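You operate a simulated robot arm through the tools that you are given. There is no shell and no other tool.

Carry out the task below with a simulated robot arm. There is one attempt and no reset: what you move stays moved.

Task
Scrub the grout stain off the ledge with paste from the green tin.
Fine: use the grout brush; brush back in its pot, lid back on. Set down upright: grout brush. What is to be rubbed or washed off counts as gone when no trace of it is left.

The check looks at the end state, three seconds after you hand in, the way a careful person would. Anything else that was tipped, shoved, dropped, spilled or broken makes it a failure. A push-on lid holds only when it is set on centred and level and pressed home; a screw cap is set on level and turned clockwise until tight.

Robot
A 7-joint arm with a two-finger parallel gripper, fixed in place. Base frame: the origin is at the foot of the arm, x ahead of it, y to its left, z up. Readings come in mm, rad, newtons and seconds.
With the tool pointing down near the work surface it reaches from about 360 to 780 mm from the base axis. Its first joint turns from -2.897 to 2.897 rad. Payload 3.91 kg.
The TCP is the grasp point between the finger pads, 30 mm short of the fingertips. In the tool frame z runs along the fingers and y along their closing line. The gripper opens to 110 mm. The fingers are 20 mm wide and 10 mm thick; the gripper's body (48 by 112 mm) begins 55 mm behind the TCP.
Orientation is told as [roll, pitch, yaw] about the base's x, y, z axes, in that order, counted from this pose: with the fingers straight down and closing along the base's y, the tool's x points along the base's -x, its y along +y and its z along -z.

Tools
- The arm moves only by the tool step_arm. Its argument "deltas" is a list of rows, each a list of 3 entries, a list of its own where there are three numbers: the shift along the tool's x, y, z in mm, then the turn, a rotation vector about the tool's x, y, z in rad, then the closure, from 0 (fully open) to 1 (shut). In form: [[[x, y, z], [wx, wy, wz], gripper], ...]. A call has 1 to 20 rows; each row shifts and turns the commanded pose from where the row before left it, along the tool's axes as they then stand. A row lasts 0.2 s, in which the tool goes at most 50 mm and 0.15 rad; a call with a longer step from one row to the next is refused whole, and so is a gripper value outside its range. Where a pose cannot be reached the arm comes as near as it can. A force on the tool above 40 N (or 10 N above the force at the start of the call, whichever is more), or a blocked arm, ends the call early, and 0.2 s more pass. Each finger travels about 153 mm/s and halts on what it meets, pressing with about 34 N; the grip force reading is that of the motor and also rises with nothing between the fingers. The clock runs only during rows and for 0.2 s after the last one: add rows that do not move to give the fingers time. It gives the time, the measured TCP pose, the force on the tool (base axes), the opening and the grip force at its end, in the units of the frame above (readings bear some noise), with the torque about the TCP (base axes, N m) and any sound that the robot's microphone picked up, and new pictures: "views" is both (left out), scene, wrist or none.
- Cameras (640 x 400 px; columns grow to the right, rows downward): "scene" is fixed at [50.9, 500.7, 1638.7]; the picture's right is [-0.91, -0.41, 0.00], its down [-0.19, 0.44, -0.88] and it looks along [0.36, -0.80, -0.48] (base axes); focal length 314 px, centre (320, 200). "wrist" rides on the gripper at [77, 7, -114] in the tool frame; the picture's right is [-0.09, 1.00, 0.00], its down [-0.80, -0.07, -0.59] and it looks along [-0.59, -0.05, 0.80] (tool axes); focal length 270 px, centre (320, 200). There is no depth. A picture from a camera that has moved, and an enlarged one, comes with that camera's place and axes in the base frame and with its lens.
- lift_body(by): slides the trunk up (or, below 0, down) by that many mm; the arm rides with it, the base frame stays. It gives what a move gives, with no picture.
- zoom(camera, box): a new picture of the part [left, top, right, bottom] of that camera's present view, enlarged. No time passes.
- finish_job(): hands the job in; it is judged then, once.

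Nothing tells you positions but the pictures and the camera data. Unless the task says otherwise, let go and move clear before handing in.

The tools are called after "Call:" as a command line: name --argument value ..., lists and objects as JSON in quotes. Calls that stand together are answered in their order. step_arm: Moves the arm, as the interface text tells. Its arguments: {"type":"object","properties":{"deltas":{"type":"array"},"views":{"type":"string","enum":["both","scene","wrist","none"]}},"required":["deltas"]} The other tools are called the same way: lift_body (by) slides the trunk up or down; zoom (camera, box) takes an enlarged picture of a part of a camera's view; finish_job () hands the job in.

At the start:

```text
time_s: 0.0
ee_pos: [365.6, -320.3, 1234.7]
tool_rot: [-0.001, 0.0, 0.002]
force: [0.1, 0.7, 0.0]
torque: [-0.04, 0.0, -0.03]
finger_gap: 110.0
grip_force: 0.0
trunk travel left (down, up): [-575.0, 35.0]
```

scene: 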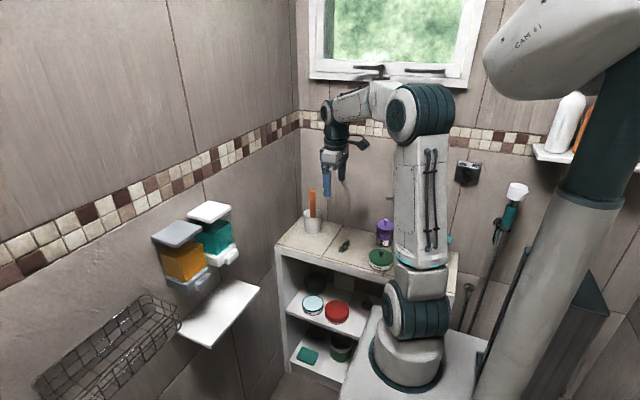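
wrist: 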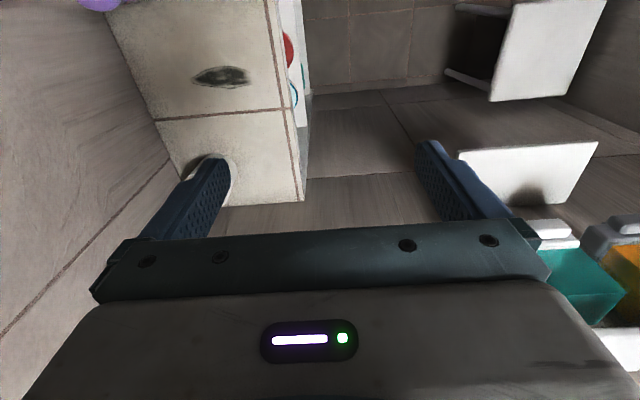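

I see a ledge with a stain, a pot with an orange-handled brush, a green tin and a purple object on it. I'll zoom in on those before moving.

Call:
zoom --camera "scene" --box '[260, 170, 480, 310]'

Call:
zoom --camera "scene" --box '[280, 180, 360, 260]'

Call:
zoom --camera "scene" --box '[330, 210, 420, 280]'

Call:
zoom --camera "wrist" --box '[80, 0, 320, 240]'

```text
2.86 times, centred on (370, 240) of scene
camera zoom: at [50.9, 500.7, 1638.7], right [-0.91, -0.41, 0.0], down [-0.19, 0.44, -0.88], along [0.36, -0.8, -0.48], focal length 897 px, centre (177, 86)
```

zoom: 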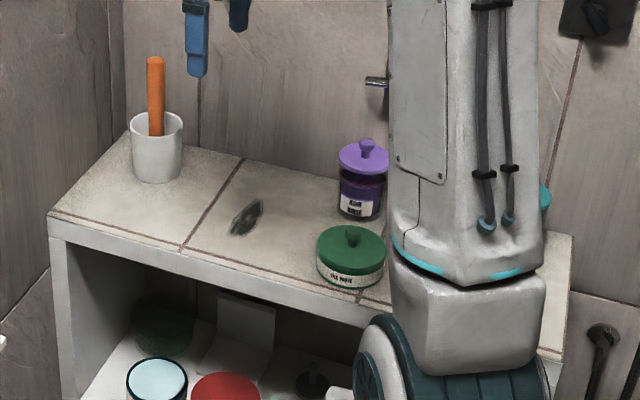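

```text
5.00 times, centred on (320, 220) of scene
camera zoom: at [50.9, 500.7, 1638.7], right [-0.91, -0.41, 0.0], down [-0.19, 0.44, -0.88], along [0.36, -0.8, -0.48], focal length 1570 px, centre (320, 100)
```

zoom: 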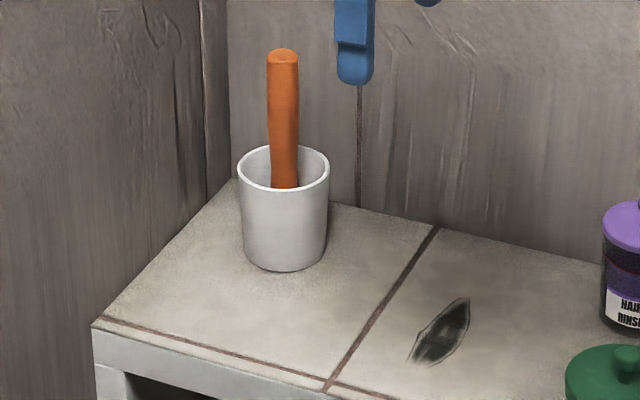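

```text
5.71 times, centred on (375, 245) of scene
camera zoom: at [50.9, 500.7, 1638.7], right [-0.91, -0.41, 0.0], down [-0.19, 0.44, -0.88], along [0.36, -0.8, -0.48], focal length 1794 px, centre (6, -57)
```

zoom: 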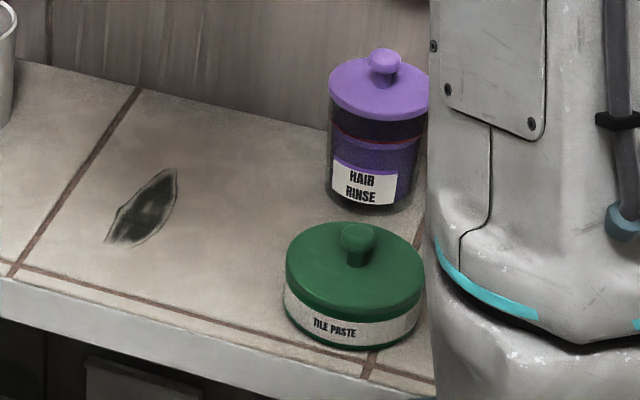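

```text
1.67 times, centred on (200, 120) of wrist
camera zoom: at [287.9, -313.3, 1348.9], right [0.09, 1.0, 0.0], down [0.8, -0.07, 0.59], along [0.59, -0.05, -0.8], focal length 450 px, centre (520, 333)
```

zoom: 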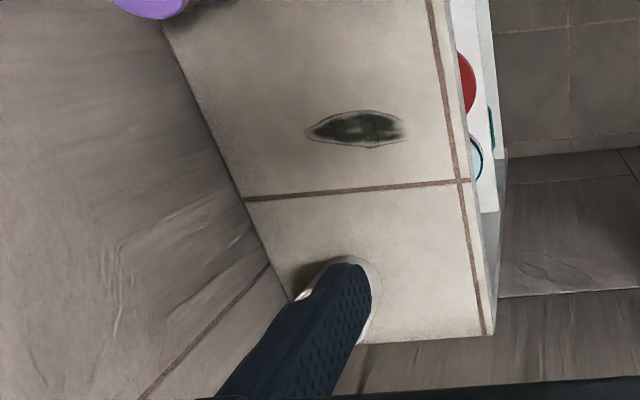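

The ledge top looks to be at z≈850. I put the stain near (383,-493), the brush pot near (557,-546) and the green tin near (225,-444). I'll move the wrist camera over the ledge to measure these better.

Call:
step_arm --deltas '[[[13, -36, 17], [0, 0, 0], 0], [[13, -36, 17], [0, 0, 0], 0], [[13, -36, 17], [0, 0, 0], 0], [[13, -36, 17], [0, 0, 0], 0], [[13, -36, 17], [0, 0, 0], 0]]' --views "both"

```text
time_s: 1.2
ee_pos: [304.2, -502.3, 1140.8]
tool_rot: [0.001, -0.002, -0.001]
force: [-0.2, -0.6, 0.8]
torque: [0.03, 0.0, -0.01]
finger_gap: 110.0
grip_force: 0.1
trunk travel left (down, up): [-575.0, 35.0]
camera wrist: at [224.8, -495.0, 1255.3], right [0.09, 1.0, 0.0], down [0.8, -0.07, 0.59], along [0.59, -0.05, -0.8], focal length 270 px, centre (320, 200)
```

scene: 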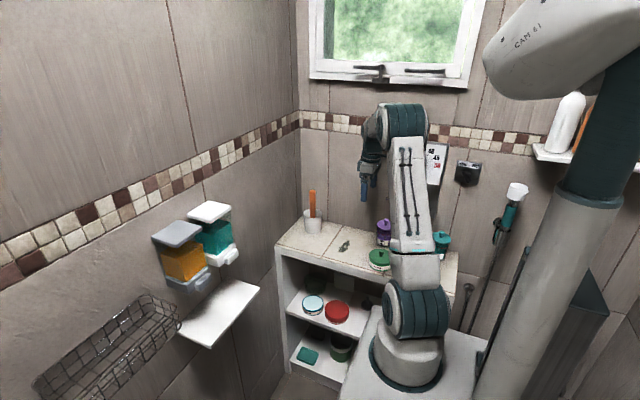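
wrist: 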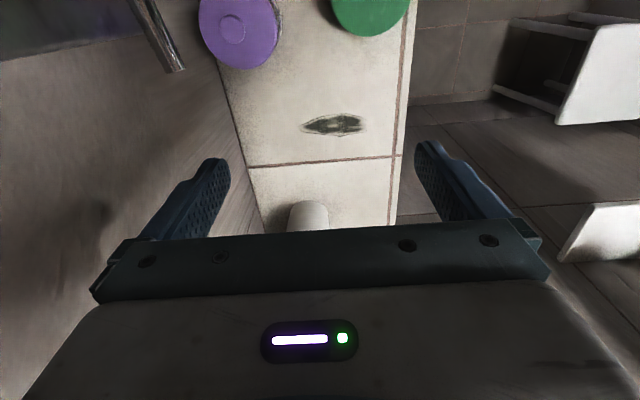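

The ledge, stain, purple jar and green tin are in the wrist view, and a card and a teal jar have come into view behind the arm. I'll zoom in on the card, the teal jar and the ledge.

Call:
zoom --camera "scene" --box '[410, 130, 490, 200]'

Call:
zoom --camera "scene" --box '[350, 200, 470, 290]'

Call:
zoom --camera "wrist" --box '[180, 0, 420, 240]'

Call:
zoom --camera "scene" --box '[330, 230, 370, 255]'

```text
5.71 times, centred on (450, 165) of scene
camera zoom: at [50.9, 500.7, 1638.7], right [-0.91, -0.41, 0.0], down [-0.19, 0.44, -0.88], along [0.36, -0.8, -0.48], focal length 1794 px, centre (-423, 400)
```

zoom: 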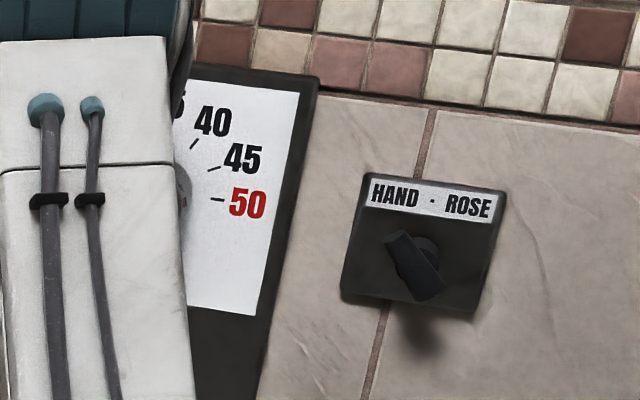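

```text
4.44 times, centred on (410, 245) of scene
camera zoom: at [50.9, 500.7, 1638.7], right [-0.91, -0.41, 0.0], down [-0.19, 0.44, -0.88], along [0.36, -0.8, -0.48], focal length 1396 px, centre (-80, 0)
```

zoom: 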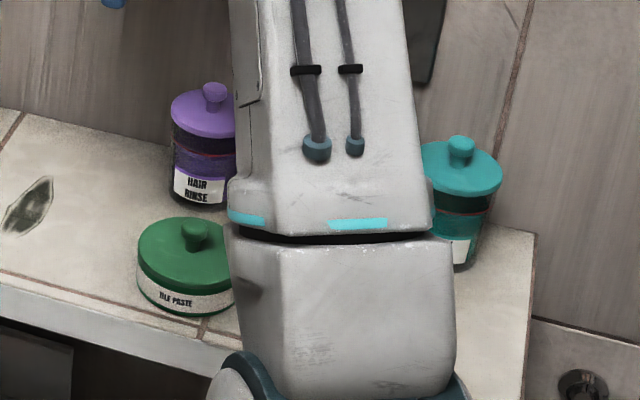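

```text
1.67 times, centred on (300, 120) of wrist
camera zoom: at [224.8, -495.0, 1255.3], right [0.09, 1.0, 0.0], down [0.8, -0.07, 0.59], along [0.59, -0.05, -0.8], focal length 450 px, centre (353, 333)
```

zoom: 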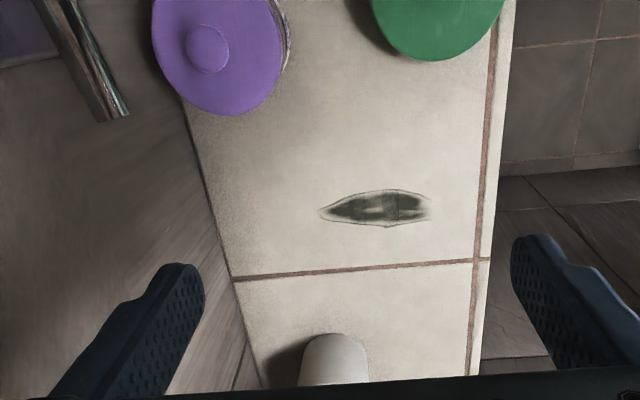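

```text
16.00 times, centred on (350, 242) of scene
camera zoom: at [50.9, 500.7, 1638.7], right [-0.91, -0.41, 0.0], down [-0.19, 0.44, -0.88], along [0.36, -0.8, -0.48], focal length 5024 px, centre (-160, -480)
```

zoom: 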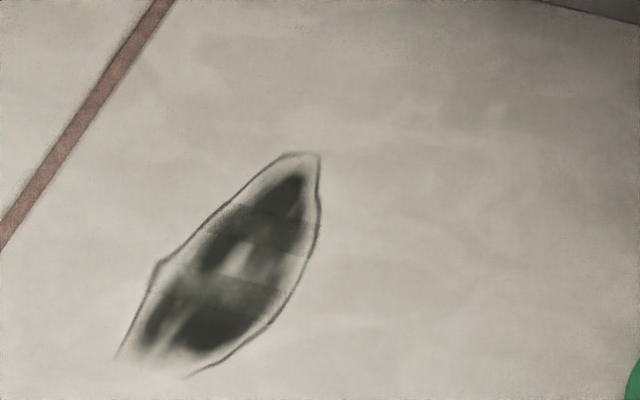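

Positions agree so far: the stain spans x 364–400, y −541 to −436. A chrome rod sticks out of the wall above the purple jar, and I'll stay clear of it. Next I'll shift toward −x to look at the green tin.

Call:
step_arm --deltas '[[[39, 12.4, 6], [0, 0, 0], 0], [[39, 12.4, 6], [0, 0, 0], 0], [[39, 12.4, 6], [0, 0, 0], 0], [[39, 12.4, 6], [0, 0, 0], 0], [[39, 12.4, 6], [0, 0, 0], 0], [[0, 0, 0], [0, 0, 0], 0]]' --views "both"

```text
time_s: 2.6
ee_pos: [103.7, -438.6, 1111.0]
tool_rot: [-0.001, 0.001, 0.0]
force: [0.3, 0.2, 0.3]
torque: [0.01, 0.0, -0.02]
finger_gap: 110.0
grip_force: 0.1
trunk travel left (down, up): [-575.0, 35.0]
camera wrist: at [25.1, -431.5, 1224.9], right [0.09, 1.0, 0.0], down [0.8, -0.07, 0.59], along [0.59, -0.05, -0.8], focal length 270 px, centre (320, 200)
```

scene: 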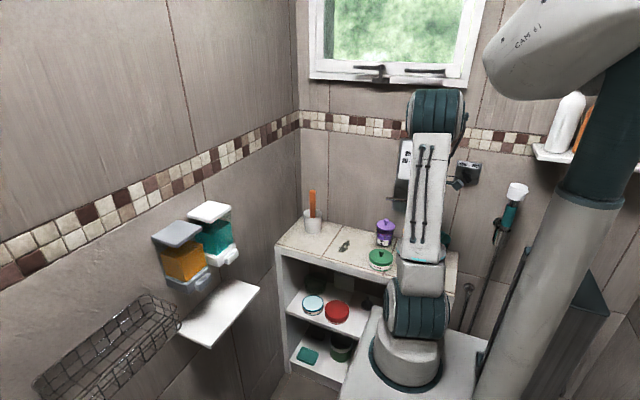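
wrist: 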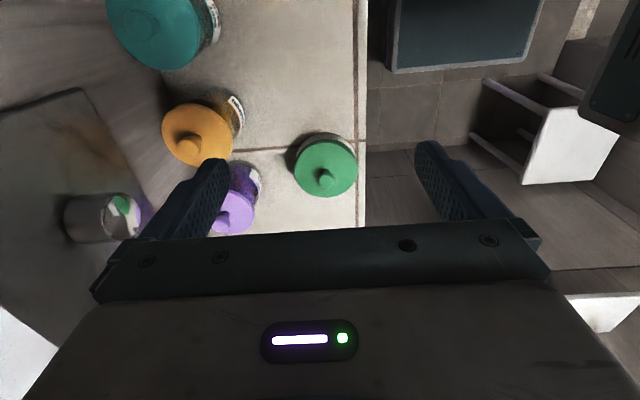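

The green tin is fully in view, with purple, orange and teal jars behind it and a chrome wall control to the left. I'll zoom on the tin to get its centre.

Call:
zoom --camera "wrist" --box '[270, 110, 390, 210]'

Call:
zoom --camera "wrist" --box '[40, 70, 280, 250]'

Call:
zoom --camera "scene" --box '[350, 200, 470, 290]'

```text
4.00 times, centred on (330, 160) of wrist
camera zoom: at [25.1, -431.5, 1224.9], right [0.09, 1.0, 0.0], down [0.8, -0.07, 0.59], along [0.59, -0.05, -0.8], focal length 1081 px, centre (280, 360)
```

zoom: 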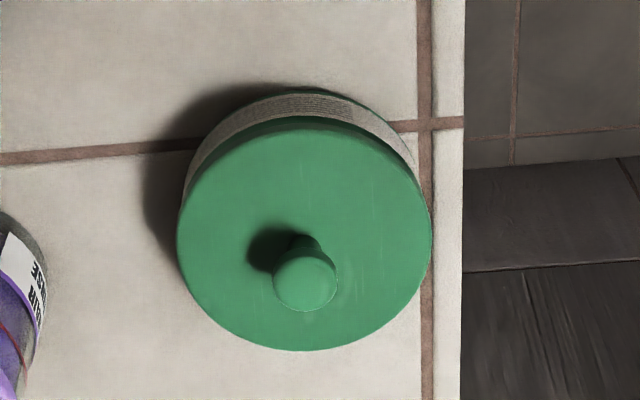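

```text
2.22 times, centred on (160, 160) of wrist
camera zoom: at [25.1, -431.5, 1224.9], right [0.09, 1.0, 0.0], down [0.8, -0.07, 0.59], along [0.59, -0.05, -0.8], focal length 601 px, centre (676, 289)
```

zoom: 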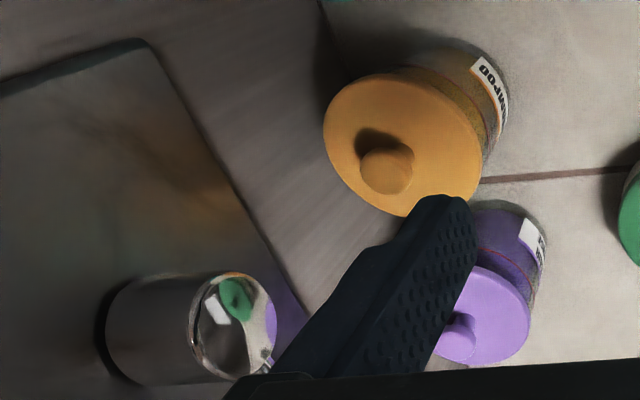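

```text
4.44 times, centred on (410, 245) of scene
camera zoom: at [50.9, 500.7, 1638.7], right [-0.91, -0.41, 0.0], down [-0.19, 0.44, -0.88], along [0.36, -0.8, -0.48], focal length 1396 px, centre (-80, 0)
```

zoom: 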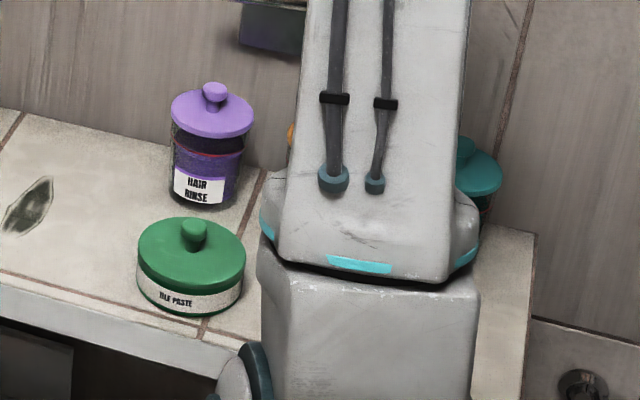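

I put the knob top at about (223,-440,912) and the lid top at z≈881, with a lid diameter of about 98 mm. I'll move above the knob and check the alignment.

Call:
step_arm --deltas '[[[-30, 0, 26], [0, 0, 0], 0], [[-30, 0, 26], [0, 0, 0], 0], [[-30, 0, 26], [0, 0, 0], 0], [[-29, -1, 26], [0, 0, 0], 0], [[0, 0, 0], [0, 0, 0], 0]]' --views "wrist"

```text
time_s: 3.8
ee_pos: [224.4, -439.4, 1007.4]
tool_rot: [0.002, 0.001, -0.001]
force: [0.9, -0.4, 0.2]
torque: [0.01, 0.01, -0.04]
finger_gap: 109.8
grip_force: 0.0
trunk travel left (down, up): [-575.0, 35.0]
camera wrist: at [146.8, -431.4, 1121.3], right [0.09, 1.0, 0.0], down [0.8, -0.07, 0.59], along [0.59, -0.05, -0.8], focal length 270 px, centre (320, 200)
```

wrist: 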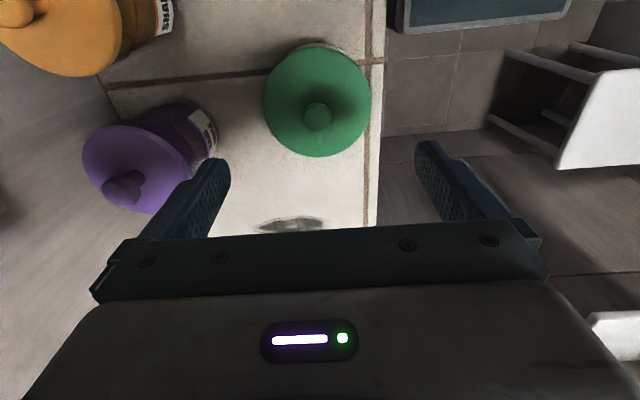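

Call:
zoom --camera "wrist" --box '[250, 30, 390, 170]'

```text
2.86 times, centred on (320, 100) of wrist
camera zoom: at [146.8, -431.4, 1121.3], right [0.09, 1.0, 0.0], down [0.8, -0.07, 0.59], along [0.59, -0.05, -0.8], focal length 772 px, centre (320, 486)
```

zoom: 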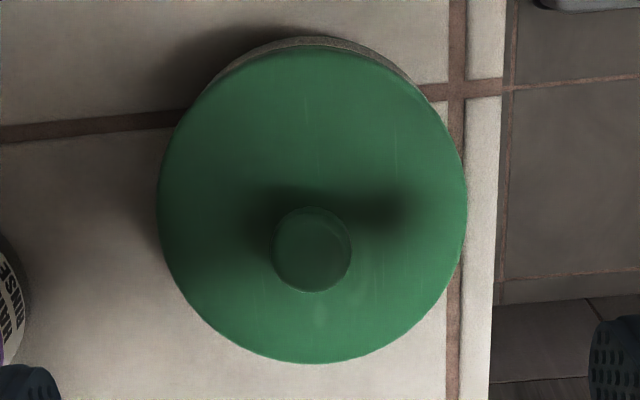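

Call:
step_arm --deltas '[[[2.7, -0.5, 41], [0, 0, 0], 0.3], [[2.7, 0, 41], [0, 0, 0], 0.5], [[0, 0, 0], [0, 0, 0], 0.5]]' --views "both"

Call:
zoom --camera "wrist" --box '[220, 80, 420, 220]'

Call:
zoom --camera "scene" --box '[340, 210, 420, 280]'

```text
time_s: 4.6
ee_pos: [217.8, -437.7, 929.1]
tool_rot: [-0.003, -0.002, -0.001]
force: [0.4, 2.1, 27.1]
torque: [0.34, -0.02, -0.06]
finger_gap: 55.0
grip_force: 0.0
trunk travel left (down, up): [-575.0, 35.0]
camera wrist: at [140.3, -430.6, 1042.4], right [0.09, 1.0, 0.0], down [0.8, -0.07, 0.6], along [0.59, -0.06, -0.8], focal length 270 px, centre (320, 200)
```

scene: 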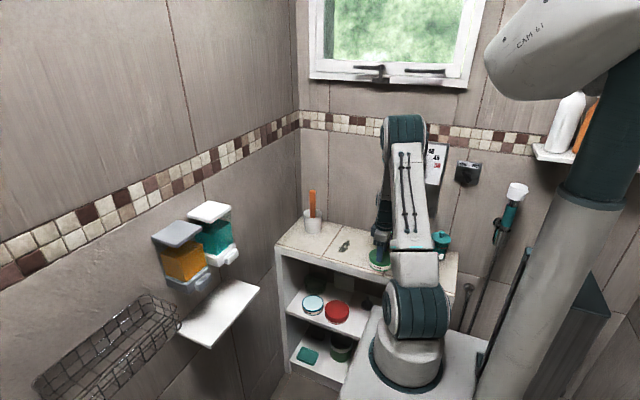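
wrist: 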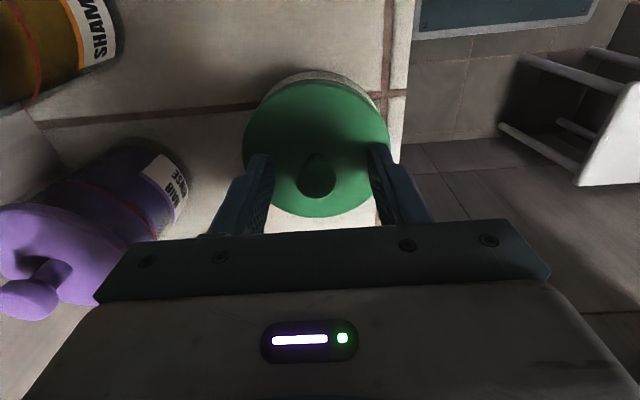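

```text
2.86 times, centred on (320, 150) of wrist
camera zoom: at [140.3, -430.6, 1042.4], right [0.09, 1.0, 0.0], down [0.8, -0.07, 0.6], along [0.59, -0.06, -0.8], focal length 772 px, centre (320, 343)
```

zoom: 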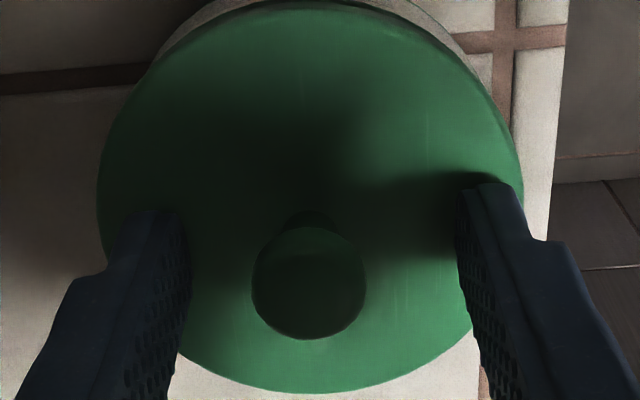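

```text
5.71 times, centred on (380, 245) of scene
camera zoom: at [50.9, 500.7, 1638.7], right [-0.91, -0.41, 0.0], down [-0.19, 0.44, -0.88], along [0.36, -0.8, -0.48], focal length 1794 px, centre (-23, -57)
```

zoom: 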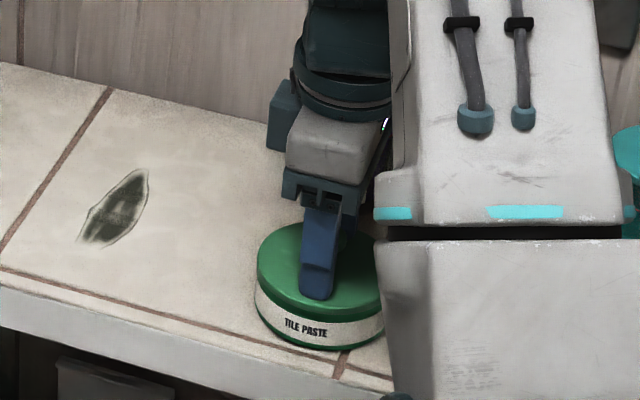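

The fingertips touched the lid at TCP z 929, so the lid top is really at z≈899. That puts the knob at about (210,-440) and the ledge at z≈862. I'll rise slightly, centre on the knob and grip it.

Call:
step_arm --deltas '[[[0, 0, -9], [0, 0, 0], 0.5], [[7.5, -1.5, 0], [0, 0, 0], 0.5], [[0, 0, 0], [0, 0, 0], 0.5]]' --views "wrist"

Call:
zoom --camera "wrist" --box '[220, 80, 420, 220]'

```text
time_s: 5.4
ee_pos: [211.3, -441.4, 934.7]
tool_rot: [0.001, -0.001, 0.001]
force: [0.9, 0.2, 0.4]
torque: [0.01, 0.0, -0.03]
finger_gap: 55.0
grip_force: 0.0
trunk travel left (down, up): [-575.0, 35.0]
camera wrist: at [133.3, -434.0, 1049.1], right [0.09, 1.0, 0.0], down [0.8, -0.07, 0.59], along [0.59, -0.05, -0.8], focal length 270 px, centre (320, 200)
```

wrist: 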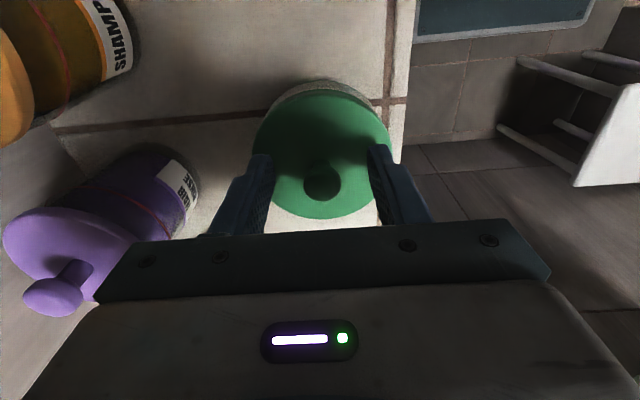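

```text
2.86 times, centred on (320, 150) of wrist
camera zoom: at [133.3, -434.0, 1049.1], right [0.09, 1.0, 0.0], down [0.8, -0.07, 0.59], along [0.59, -0.05, -0.8], focal length 772 px, centre (320, 343)
```

zoom: 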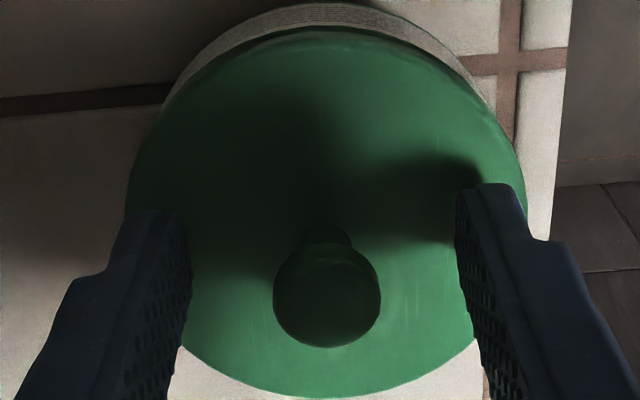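

The knob is nearly centred. I'll make a small correction and close on it.

Call:
step_arm --deltas '[[[2, 1.2, 0], [0, 0, 0], 0.6], [[0, 0, 0], [0, 0, 0], 0.75], [[0, 0, 0], [0, 0, 0], 1], [[0, 0, 0], [0, 0, 0], 1], [[0, 0, 0], [0, 0, 0], 1]]' --views "wrist"

Call:
zoom --camera "wrist" --box '[220, 80, 420, 220]'

```text
time_s: 6.6
ee_pos: [210.1, -441.0, 934.2]
tool_rot: [0.0, 0.0, 0.001]
force: [-0.4, 0.1, -0.4]
torque: [0.0, 0.0, 0.02]
finger_gap: 19.0
grip_force: 33.7
trunk travel left (down, up): [-575.0, 35.0]
heard: snap
camera wrist: at [131.9, -433.8, 1048.7], right [0.09, 1.0, 0.0], down [0.8, -0.07, 0.59], along [0.59, -0.05, -0.8], focal length 270 px, centre (320, 200)
```

wrist: 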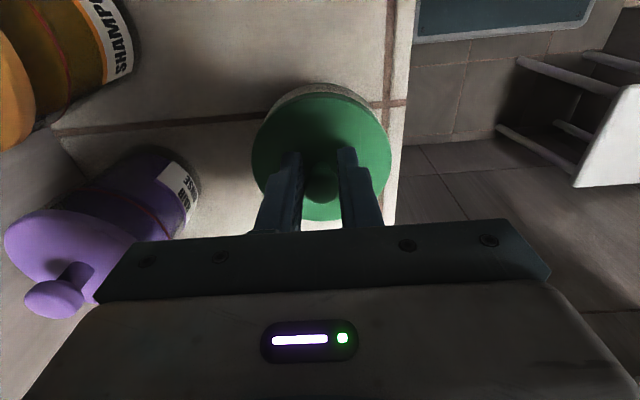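

```text
2.86 times, centred on (320, 150) of wrist
camera zoom: at [131.9, -433.8, 1048.7], right [0.09, 1.0, 0.0], down [0.8, -0.07, 0.59], along [0.59, -0.05, -0.8], focal length 772 px, centre (320, 343)
```

zoom: 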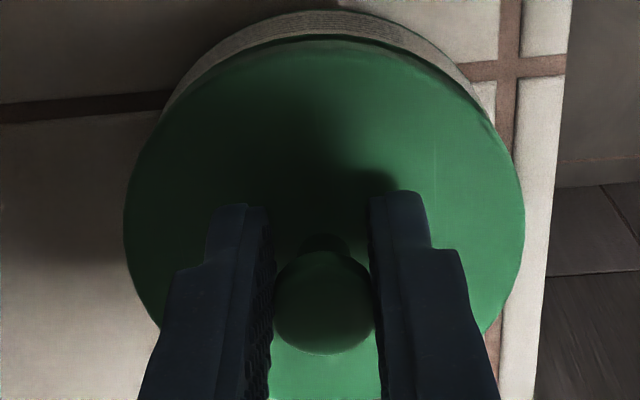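

The knob is gripped (19 mm gap) and I heard a snap. I'll pull gently straight up and watch whether the lid separates or the tin comes with it.

Call:
step_arm --deltas '[[[0, 0, -2], [0, 0, 0], 1], [[0, 0, -2], [0, 0, 0], 1], [[0, 0, -2], [0, 0, 0], 1], [[0, 0, 0], [0, 0, 0], 1]]' --views "both"

Call:
zoom --camera "wrist" --box '[220, 80, 420, 220]'

Call:
zoom --camera "scene" --box '[340, 210, 420, 280]'

```text
time_s: 7.6
ee_pos: [211.2, -440.5, 939.7]
tool_rot: [0.0, -0.001, 0.0]
force: [0.0, 0.0, -0.1]
torque: [0.02, 0.02, -0.01]
finger_gap: 19.1
grip_force: 34.3
trunk travel left (down, up): [-575.0, 35.0]
camera wrist: at [132.6, -433.6, 1054.2], right [0.09, 1.0, 0.0], down [0.8, -0.07, 0.59], along [0.59, -0.05, -0.8], focal length 270 px, centre (320, 200)
```

scene: 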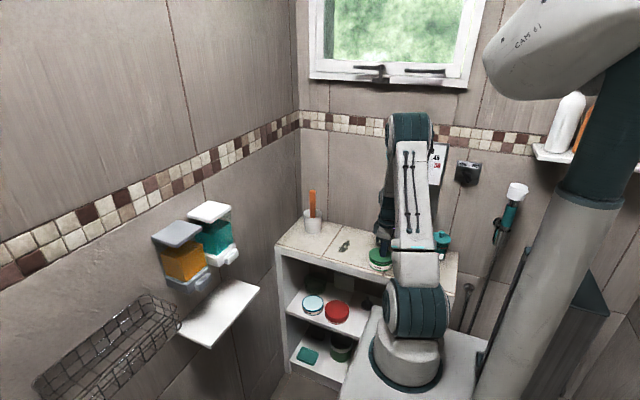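
wrist: 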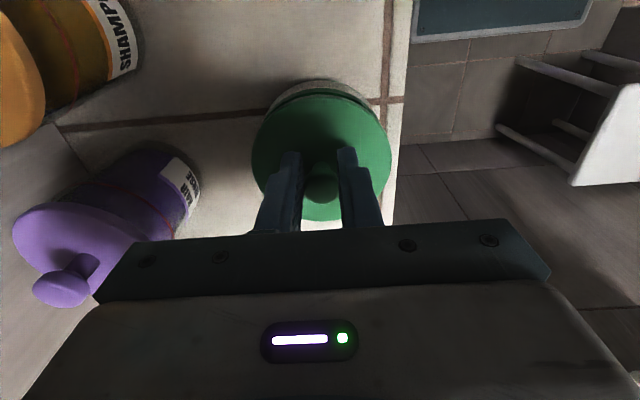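

```text
2.86 times, centred on (320, 150) of wrist
camera zoom: at [132.6, -433.6, 1054.2], right [0.09, 1.0, 0.0], down [0.8, -0.07, 0.59], along [0.59, -0.05, -0.8], focal length 772 px, centre (320, 343)
```

zoom: 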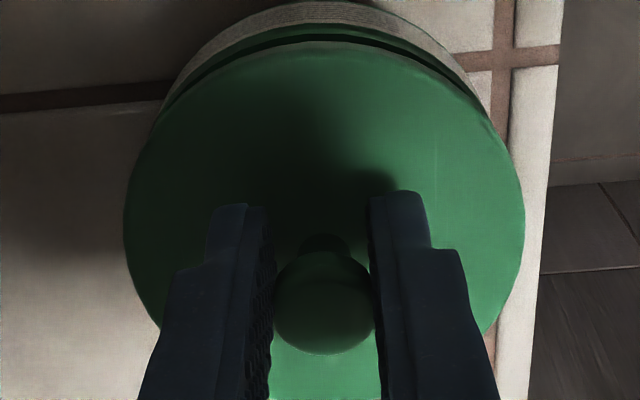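

```text
5.71 times, centred on (380, 245) of scene
camera zoom: at [50.9, 500.7, 1638.7], right [-0.91, -0.41, 0.0], down [-0.19, 0.44, -0.88], along [0.36, -0.8, -0.48], focal length 1794 px, centre (-23, -57)
```

zoom: 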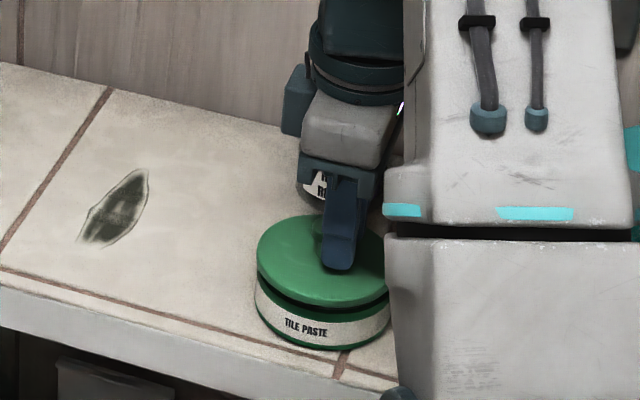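

The lid has separated cleanly and there's a visible gap above the tin. I'll lift it and carry it to the free ledge area near (100,-462).

Call:
step_arm --deltas '[[[0, 0, -20], [0, 0, 0], 1], [[0, 0, -25], [0, 0, 0], 1], [[0, 0, -20], [0, 0, 0], 1], [[30, -5, 0], [0, 0, 0], 1], [[30, -5, 0], [0, 0, 0], 1], [[30, -6, 0], [0, 0, 0], 1], [[20, -6, 0], [0, 0, 0], 1], [[0, 0, 0], [0, 0, 0], 1]]' --views "both"

```text
time_s: 9.4
ee_pos: [101.2, -460.8, 1004.6]
tool_rot: [0.0, -0.001, -0.001]
force: [-0.8, 0.2, -0.3]
torque: [0.01, 0.03, -0.02]
finger_gap: 19.0
grip_force: 34.2
trunk travel left (down, up): [-575.0, 35.0]
camera wrist: at [23.0, -453.8, 1119.1], right [0.09, 1.0, 0.0], down [0.8, -0.07, 0.59], along [0.59, -0.05, -0.8], focal length 270 px, centre (320, 200)
```

scene: 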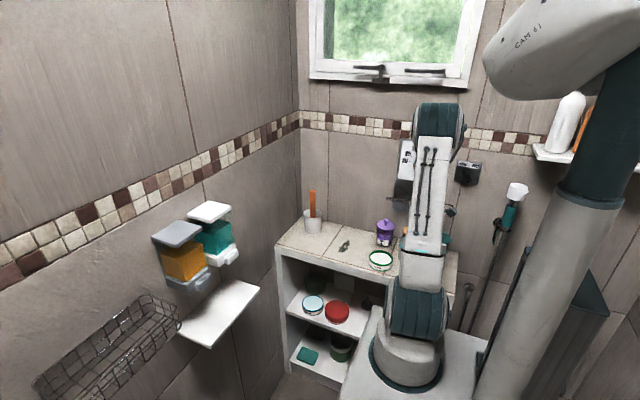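
wrist: 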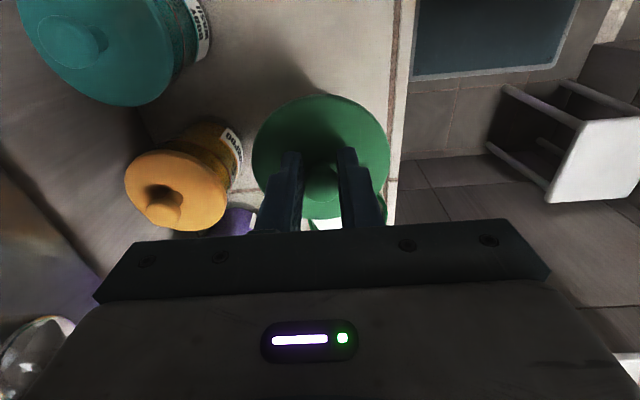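

Call:
zoom --camera "scene" --box '[340, 210, 460, 290]'

Call:
zoom --camera "wrist" --box '[220, 80, 420, 220]'

```text
5.00 times, centred on (400, 250) of scene
camera zoom: at [50.9, 500.7, 1638.7], right [-0.91, -0.41, 0.0], down [-0.19, 0.44, -0.88], along [0.36, -0.8, -0.48], focal length 1570 px, centre (-80, -50)
```

zoom: 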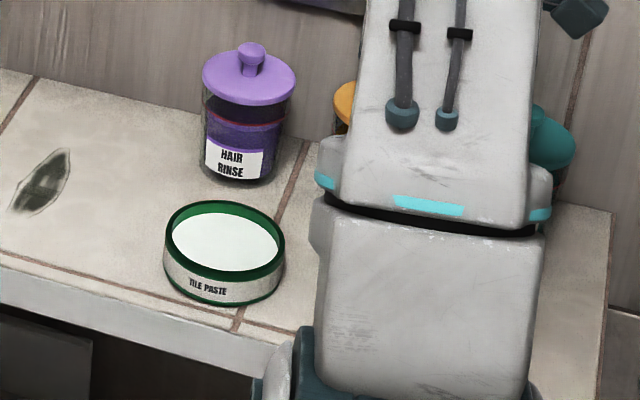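

```text
2.86 times, centred on (320, 150) of wrist
camera zoom: at [23.0, -453.8, 1119.1], right [0.09, 1.0, 0.0], down [0.8, -0.07, 0.59], along [0.59, -0.05, -0.8], focal length 772 px, centre (320, 343)
```

zoom: 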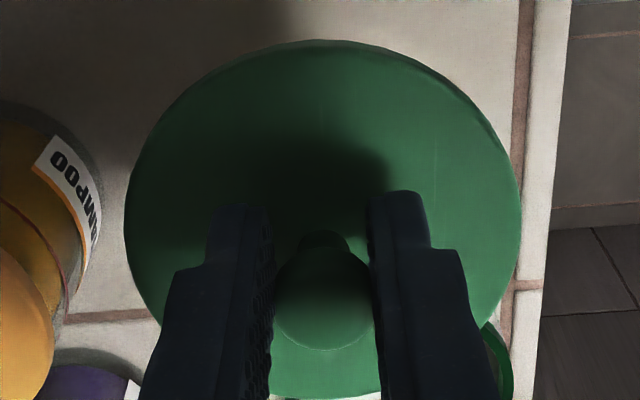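

The open tin is full of white paste. I'll lower the lid toward the ledge in steps.

Call:
step_arm --deltas '[[[0, 0, 28], [0, 0, 0], 1], [[0, 0, 28], [0, 0, 0], 1], [[0, 0, 24], [0, 0, 0], 1], [[0, 0, 3], [0, 0, 0], 1], [[0, 0, 0], [0, 0, 0], 1]]' --views "both"

Call:
zoom --camera "wrist" --box '[220, 80, 420, 220]'

```text
time_s: 10.6
ee_pos: [99.2, -463.0, 921.8]
tool_rot: [0.001, 0.0, 0.0]
force: [0.0, 0.1, -1.1]
torque: [0.02, 0.0, -0.05]
finger_gap: 19.1
grip_force: 34.2
trunk travel left (down, up): [-575.0, 35.0]
camera wrist: at [21.8, -455.2, 1035.7], right [0.09, 1.0, 0.0], down [0.8, -0.07, 0.59], along [0.59, -0.05, -0.8], focal length 270 px, centre (320, 200)
```

scene: 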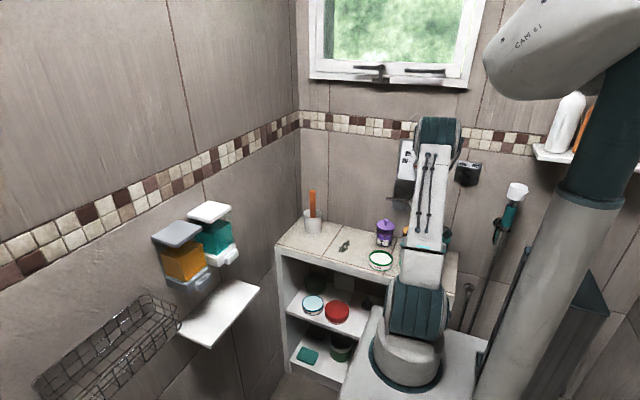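
wrist: 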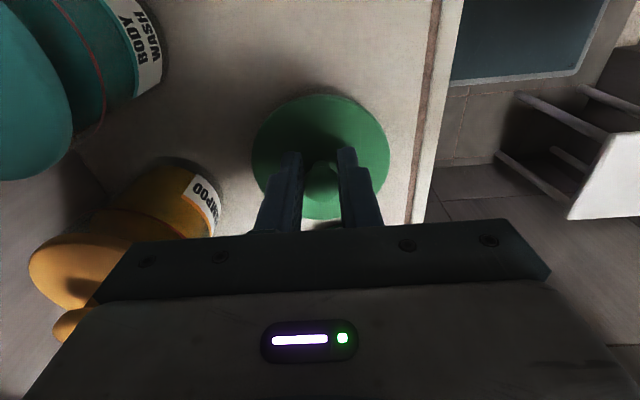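

```text
2.86 times, centred on (320, 150) of wrist
camera zoom: at [21.8, -455.2, 1035.7], right [0.09, 1.0, 0.0], down [0.8, -0.07, 0.59], along [0.59, -0.05, -0.8], focal length 772 px, centre (320, 343)
```

zoom: 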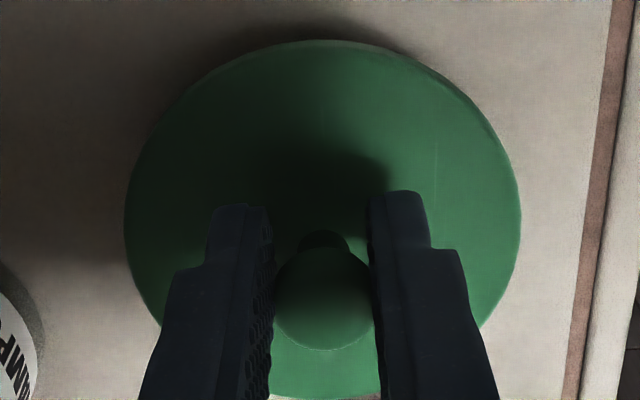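

Call:
step_arm --deltas '[[[0, 0, 2], [0, 0, 0], 1], [[0, 0, 2], [0, 0, 0], 1], [[0, 0, 2], [0, 0, 0], 1]]' --views "none"

```text
time_s: 11.4
ee_pos: [100.3, -462.5, 915.5]
tool_rot: [0.0, -0.001, 0.0]
force: [0.1, 0.5, -1.0]
torque: [-0.02, 0.03, 0.0]
finger_gap: 19.1
grip_force: 33.7
trunk travel left (down, up): [-575.0, 35.0]
```

Call:
step_arm --deltas '[[[0, 0, 2], [0, 0, 0], 1], [[0, 0, 2], [0, 0, 0], 1]]' --views "none"

```text
time_s: 12.0
ee_pos: [100.4, -463.2, 910.6]
tool_rot: [0.001, -0.002, 0.0]
force: [-0.5, 0.7, -0.3]
torque: [0.0, 0.03, 0.02]
finger_gap: 19.1
grip_force: 34.0
trunk travel left (down, up): [-575.0, 35.0]
```

Call:
step_arm --deltas '[[[0, 0, 1.5], [0, 0, 0], 1], [[0, 0, 1.5], [0, 0, 0], 1]]' --views "none"

```text
time_s: 12.6
ee_pos: [99.3, -462.3, 909.2]
tool_rot: [-0.002, 0.0, 0.0]
force: [0.3, -0.5, 5.3]
torque: [0.18, -0.12, 0.02]
finger_gap: 19.2
grip_force: 33.8
trunk travel left (down, up): [-575.0, 35.0]
```

The lid is touching the ledge (5 N at z≈909). I'll release it and rise.

Call:
step_arm --deltas '[[[0, 0, 0.3], [0, 0, 0], 1], [[0, 0, 0], [0, 0, 0], 0.8], [[0, 0, 0], [0, 0, 0], 0.6], [[0, 0, 0], [0, 0, 0], 0.5], [[0, 0, 0], [0, 0, 0], 0.5]]' --views "wrist"

Call:
zoom --camera "wrist" --box '[220, 80, 420, 220]'

```text
time_s: 13.8
ee_pos: [99.3, -462.9, 909.2]
tool_rot: [0.0, -0.001, -0.003]
force: [-0.5, -0.9, 0.6]
torque: [-0.04, -0.01, 0.03]
finger_gap: 55.1
grip_force: 0.1
trunk travel left (down, up): [-575.0, 35.0]
camera wrist: at [21.3, -455.2, 1023.1], right [0.09, 1.0, 0.0], down [0.8, -0.07, 0.59], along [0.59, -0.05, -0.8], focal length 270 px, centre (320, 200)
```

wrist: 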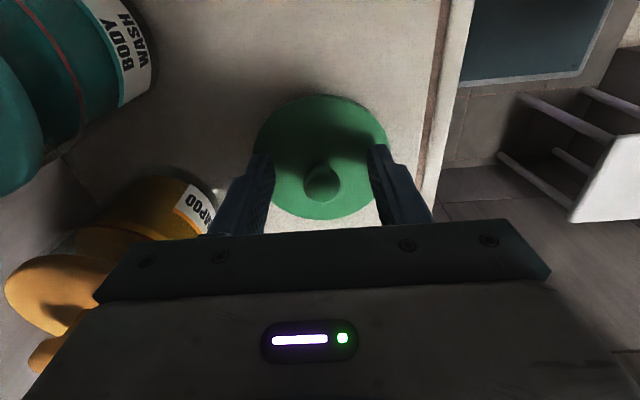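

```text
2.86 times, centred on (320, 150) of wrist
camera zoom: at [21.3, -455.2, 1023.1], right [0.09, 1.0, 0.0], down [0.8, -0.07, 0.59], along [0.59, -0.05, -0.8], focal length 772 px, centre (320, 343)
```

zoom: 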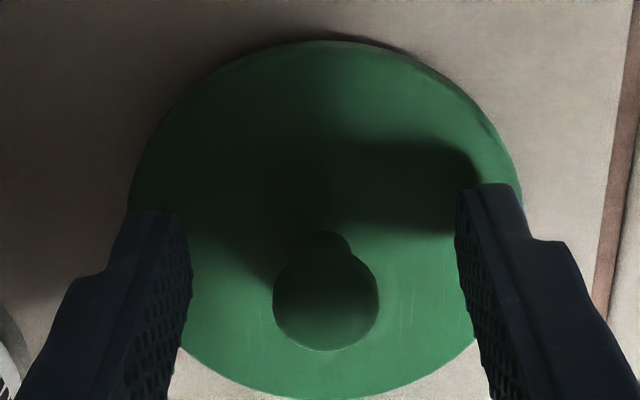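

The lid sits flat on the ledge. Next I'll rise and travel over to look at the brush in its pot.

Call:
step_arm --deltas '[[[0, 0, -20], [0, 0, 0], 0.5], [[0, 0, -45], [0, 0, 0], 0.5], [[0, 0, -45], [0, 0, 0], 0.5], [[0, 0, -45], [0, 0, 0], 0.5], [[0, 0, -45], [0, 0, 0], 0.5], [[-44.5, -4, -8], [0, 0, 0], 0.5], [[-44.5, -4, -8], [0, 0, 0], 0.5], [[-44.5, -4, -8], [0, 0, 0], 0.5], [[-44.5, -4, -8], [0, 0, 0], 0.5], [[-44.5, -4, -8], [0, 0, 0], 0.5], [[-44.5, -4, -8], [0, 0, 0], 0.5], [[-44.5, -4, -8], [0, 0, 0], 0.5], [[-44.5, -4, -8], [0, 0, 0], 0.5], [[-44.5, -4, -8], [0, 0, 0], 0.5], [[0, 0, 0], [0, 0, 0], 0.5]]' --views "both"

```text
time_s: 17.0
ee_pos: [499.2, -498.1, 1180.9]
tool_rot: [-0.001, -0.001, -0.002]
force: [-0.1, -0.5, -0.2]
torque: [0.02, -0.03, 0.01]
finger_gap: 54.8
grip_force: 0.1
trunk travel left (down, up): [-575.0, 35.0]
camera wrist: at [421.1, -491.1, 1295.0], right [0.09, 1.0, 0.0], down [0.8, -0.07, 0.59], along [0.59, -0.05, -0.8], focal length 270 px, centre (320, 200)
```

scene: 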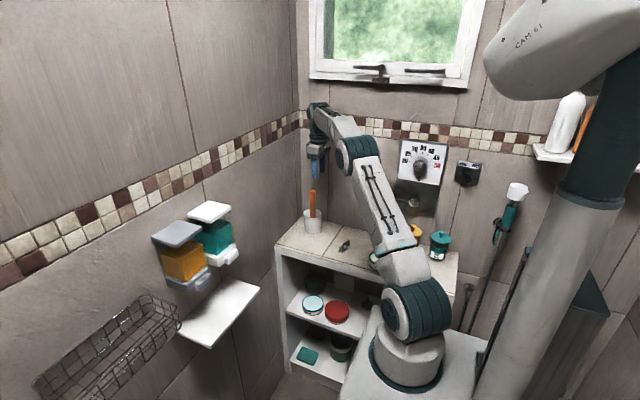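
wrist: 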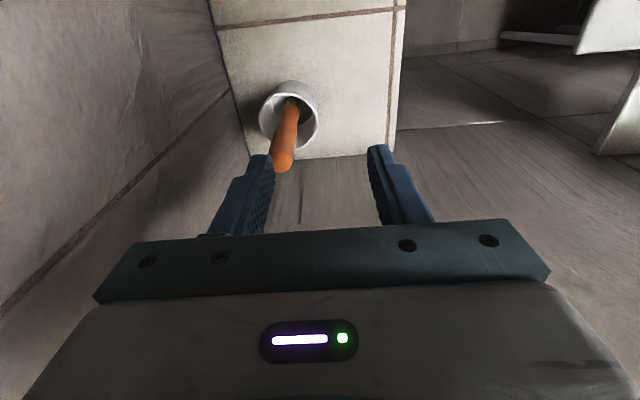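

Call:
zoom --camera "wrist" --box '[210, 60, 370, 200]'

Call:
zoom --camera "scene" --box '[280, 170, 360, 260]'

Call:
zoom --camera "scene" --box '[380, 130, 460, 270]'

```text
2.86 times, centred on (290, 130) of wrist
camera zoom: at [421.1, -491.1, 1295.0], right [0.09, 1.0, 0.0], down [0.8, -0.07, 0.59], along [0.59, -0.05, -0.8], focal length 772 px, centre (406, 400)
```

zoom: 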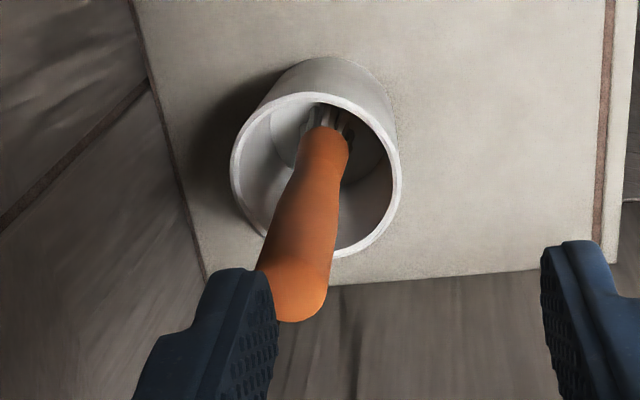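

```text
4.44 times, centred on (320, 215) of scene
camera zoom: at [50.9, 500.7, 1638.7], right [-0.91, -0.41, 0.0], down [-0.19, 0.44, -0.88], along [0.36, -0.8, -0.48], focal length 1396 px, centre (320, 133)
```

zoom: 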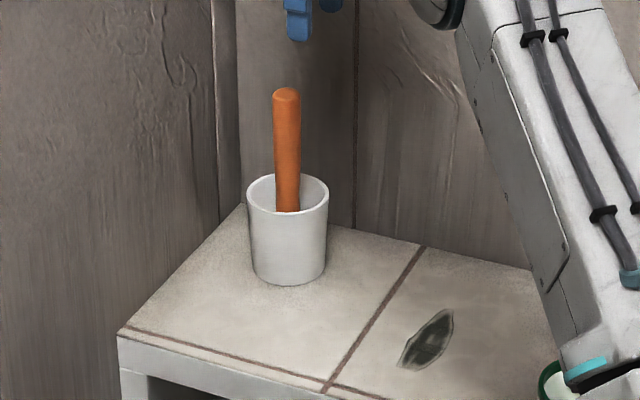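

```text
2.86 times, centred on (420, 200) of scene
camera zoom: at [50.9, 500.7, 1638.7], right [-0.91, -0.41, 0.0], down [-0.19, 0.44, -0.88], along [0.36, -0.8, -0.48], focal length 897 px, centre (34, 200)
```

zoom: 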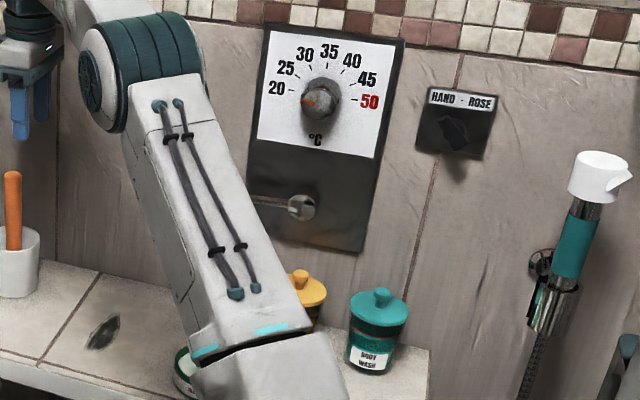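

The brush stands upright in the pot at about (546,-542), with its handle top near z≈1055 and the pot rim at z≈945. I'll move above the handle to check alignment.

Call:
step_arm --deltas '[[[-16, -14.3, 10], [0, 0, 0], 0.5], [[-16, -14.3, 30], [0, 0, 0], 0.5], [[-15, -14.4, 28], [0, 0, 0], 0.5], [[0, 0, 0], [0, 0, 0], 0.5]]' --views "both"

Call:
zoom --camera "wrist" --box '[210, 60, 410, 210]'

Call:
zoom --camera "scene" --box '[280, 140, 360, 250]'

```text
time_s: 18.0
ee_pos: [538.0, -523.4, 1109.5]
tool_rot: [0.001, 0.001, 0.002]
force: [-0.5, 0.2, 0.1]
torque: [0.0, 0.01, -0.02]
finger_gap: 55.0
grip_force: 0.1
out of reach, approached as far as the arm can: row 2, 3
trunk travel left (down, up): [-575.0, 35.0]
camera wrist: at [460.0, -516.1, 1223.9], right [0.09, 1.0, 0.0], down [0.8, -0.07, 0.59], along [0.59, -0.05, -0.81], focal length 270 px, centre (320, 200)
```

scene: 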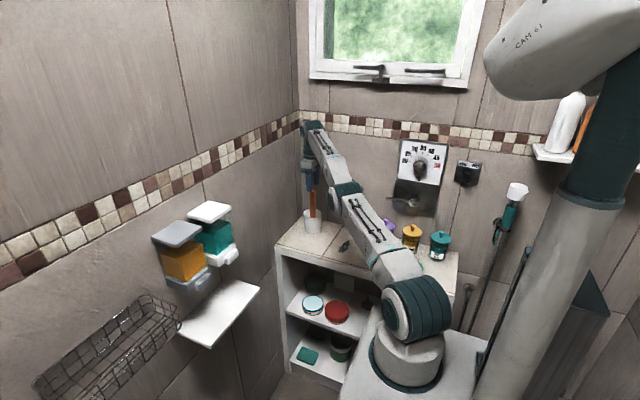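
wrist: 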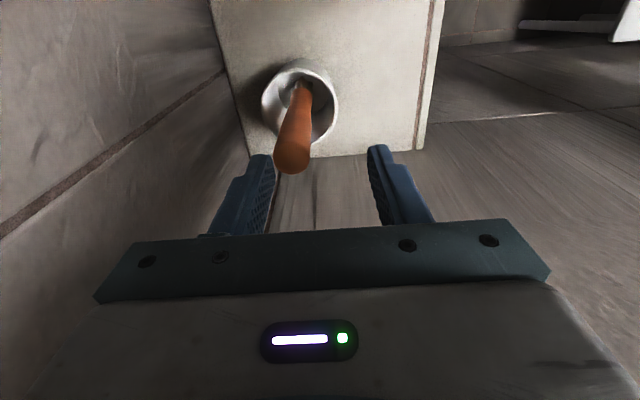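

```text
2.67 times, centred on (310, 135) of wrist
camera zoom: at [460.0, -516.1, 1223.9], right [0.09, 1.0, 0.0], down [0.8, -0.07, 0.59], along [0.59, -0.05, -0.81], focal length 721 px, centre (347, 373)
```

zoom: 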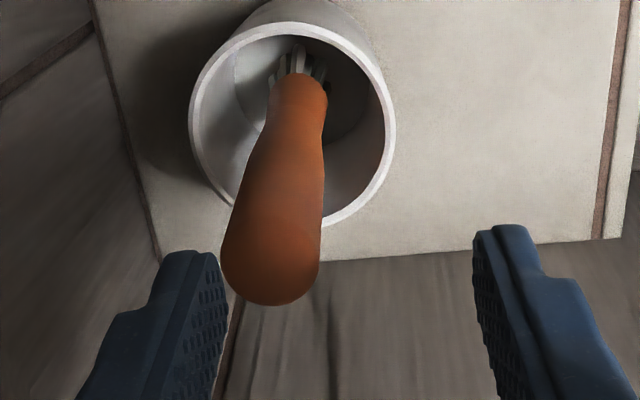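

```text
3.64 times, centred on (320, 195) of scene
camera zoom: at [50.9, 500.7, 1638.7], right [-0.91, -0.41, 0.0], down [-0.19, 0.44, -0.88], along [0.36, -0.8, -0.48], focal length 1142 px, centre (320, 218)
```

zoom: 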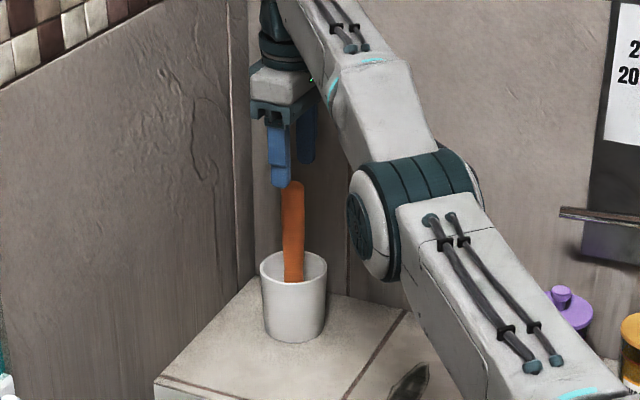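

The arm reached only about 750 mm radius at this height, and the brush is at about 770. I'll back off, then turn the tool so its x axis points at the base and tilt the fingertips outward, which gains reach.

Call:
step_arm --deltas '[[[35, 28, -10], [0, 0, 0], 0.5], [[35, 28, -10], [0, 0, 0], 0.5], [[0, 0, 0], [0, 0, 0.131], 0.5], [[0, 0, 0], [0, 0, 0.131], 0.5], [[0, 0, 0], [0, 0, 0.131], 0.5], [[0, 0, 0], [0, 0, 0.131], 0.5], [[0, 0, 0], [0, 0, 0.131], 0.5], [[0, 0, 0], [0, 0, 0.13], 0.5], [[0, 0, 0], [0, -0.1, 0], 0.5], [[0, 0, 0], [0, -0.1, 0], 0.5], [[0, 0, 0], [0, 0, 0], 0.5]]' --views "both"

```text
time_s: 20.4
ee_pos: [542.4, -554.9, 1164.4]
tool_rot: [0.001, -0.196, -0.787]
force: [-0.1, 0.4, 0.5]
torque: [0.01, 0.01, 0.02]
finger_gap: 54.9
grip_force: 0.1
out of reach, approached as far as the arm can: row 1, 2, 9, 10
trunk travel left (down, up): [-575.0, 35.0]
camera wrist: at [477.6, -479.5, 1261.7], right [0.77, 0.64, 0.02], down [0.42, -0.52, 0.74], along [0.49, -0.56, -0.67], focal length 270 px, centre (320, 200)
```

scene: 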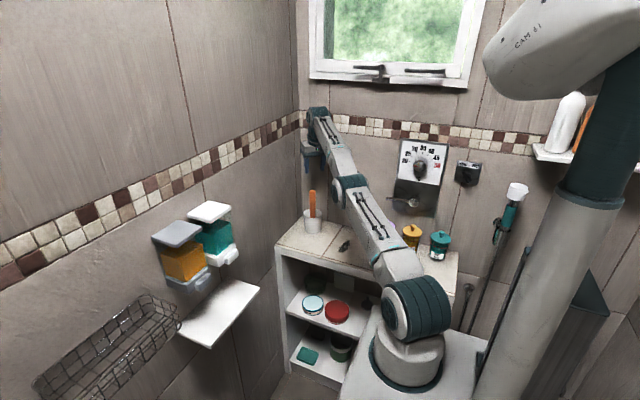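
wrist: 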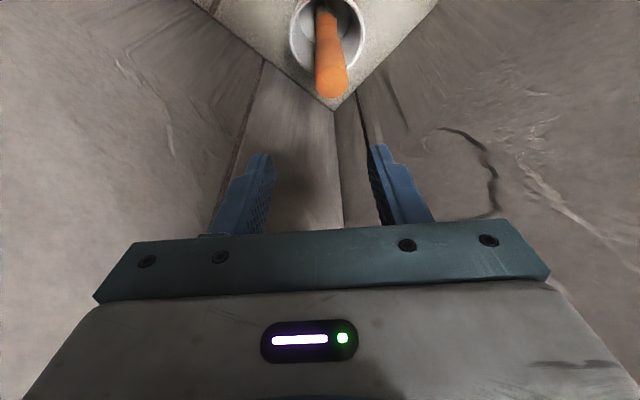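

The measured pose is not where I expected. I'll hold still for one step and read it again before doing anything else.

Call:
step_arm --deltas '[[[0, 0, 0], [0, 0, 0], 0.5], [[0, 0, 0], [0, 0, 0], 0.5]]' --views "none"

```text
time_s: 21.0
ee_pos: [542.6, -554.9, 1165.1]
tool_rot: [0.0, -0.195, -0.785]
force: [-0.5, 0.1, -0.1]
torque: [0.01, -0.02, 0.02]
finger_gap: 55.1
grip_force: 0.0
trunk travel left (down, up): [-575.0, 35.0]
```

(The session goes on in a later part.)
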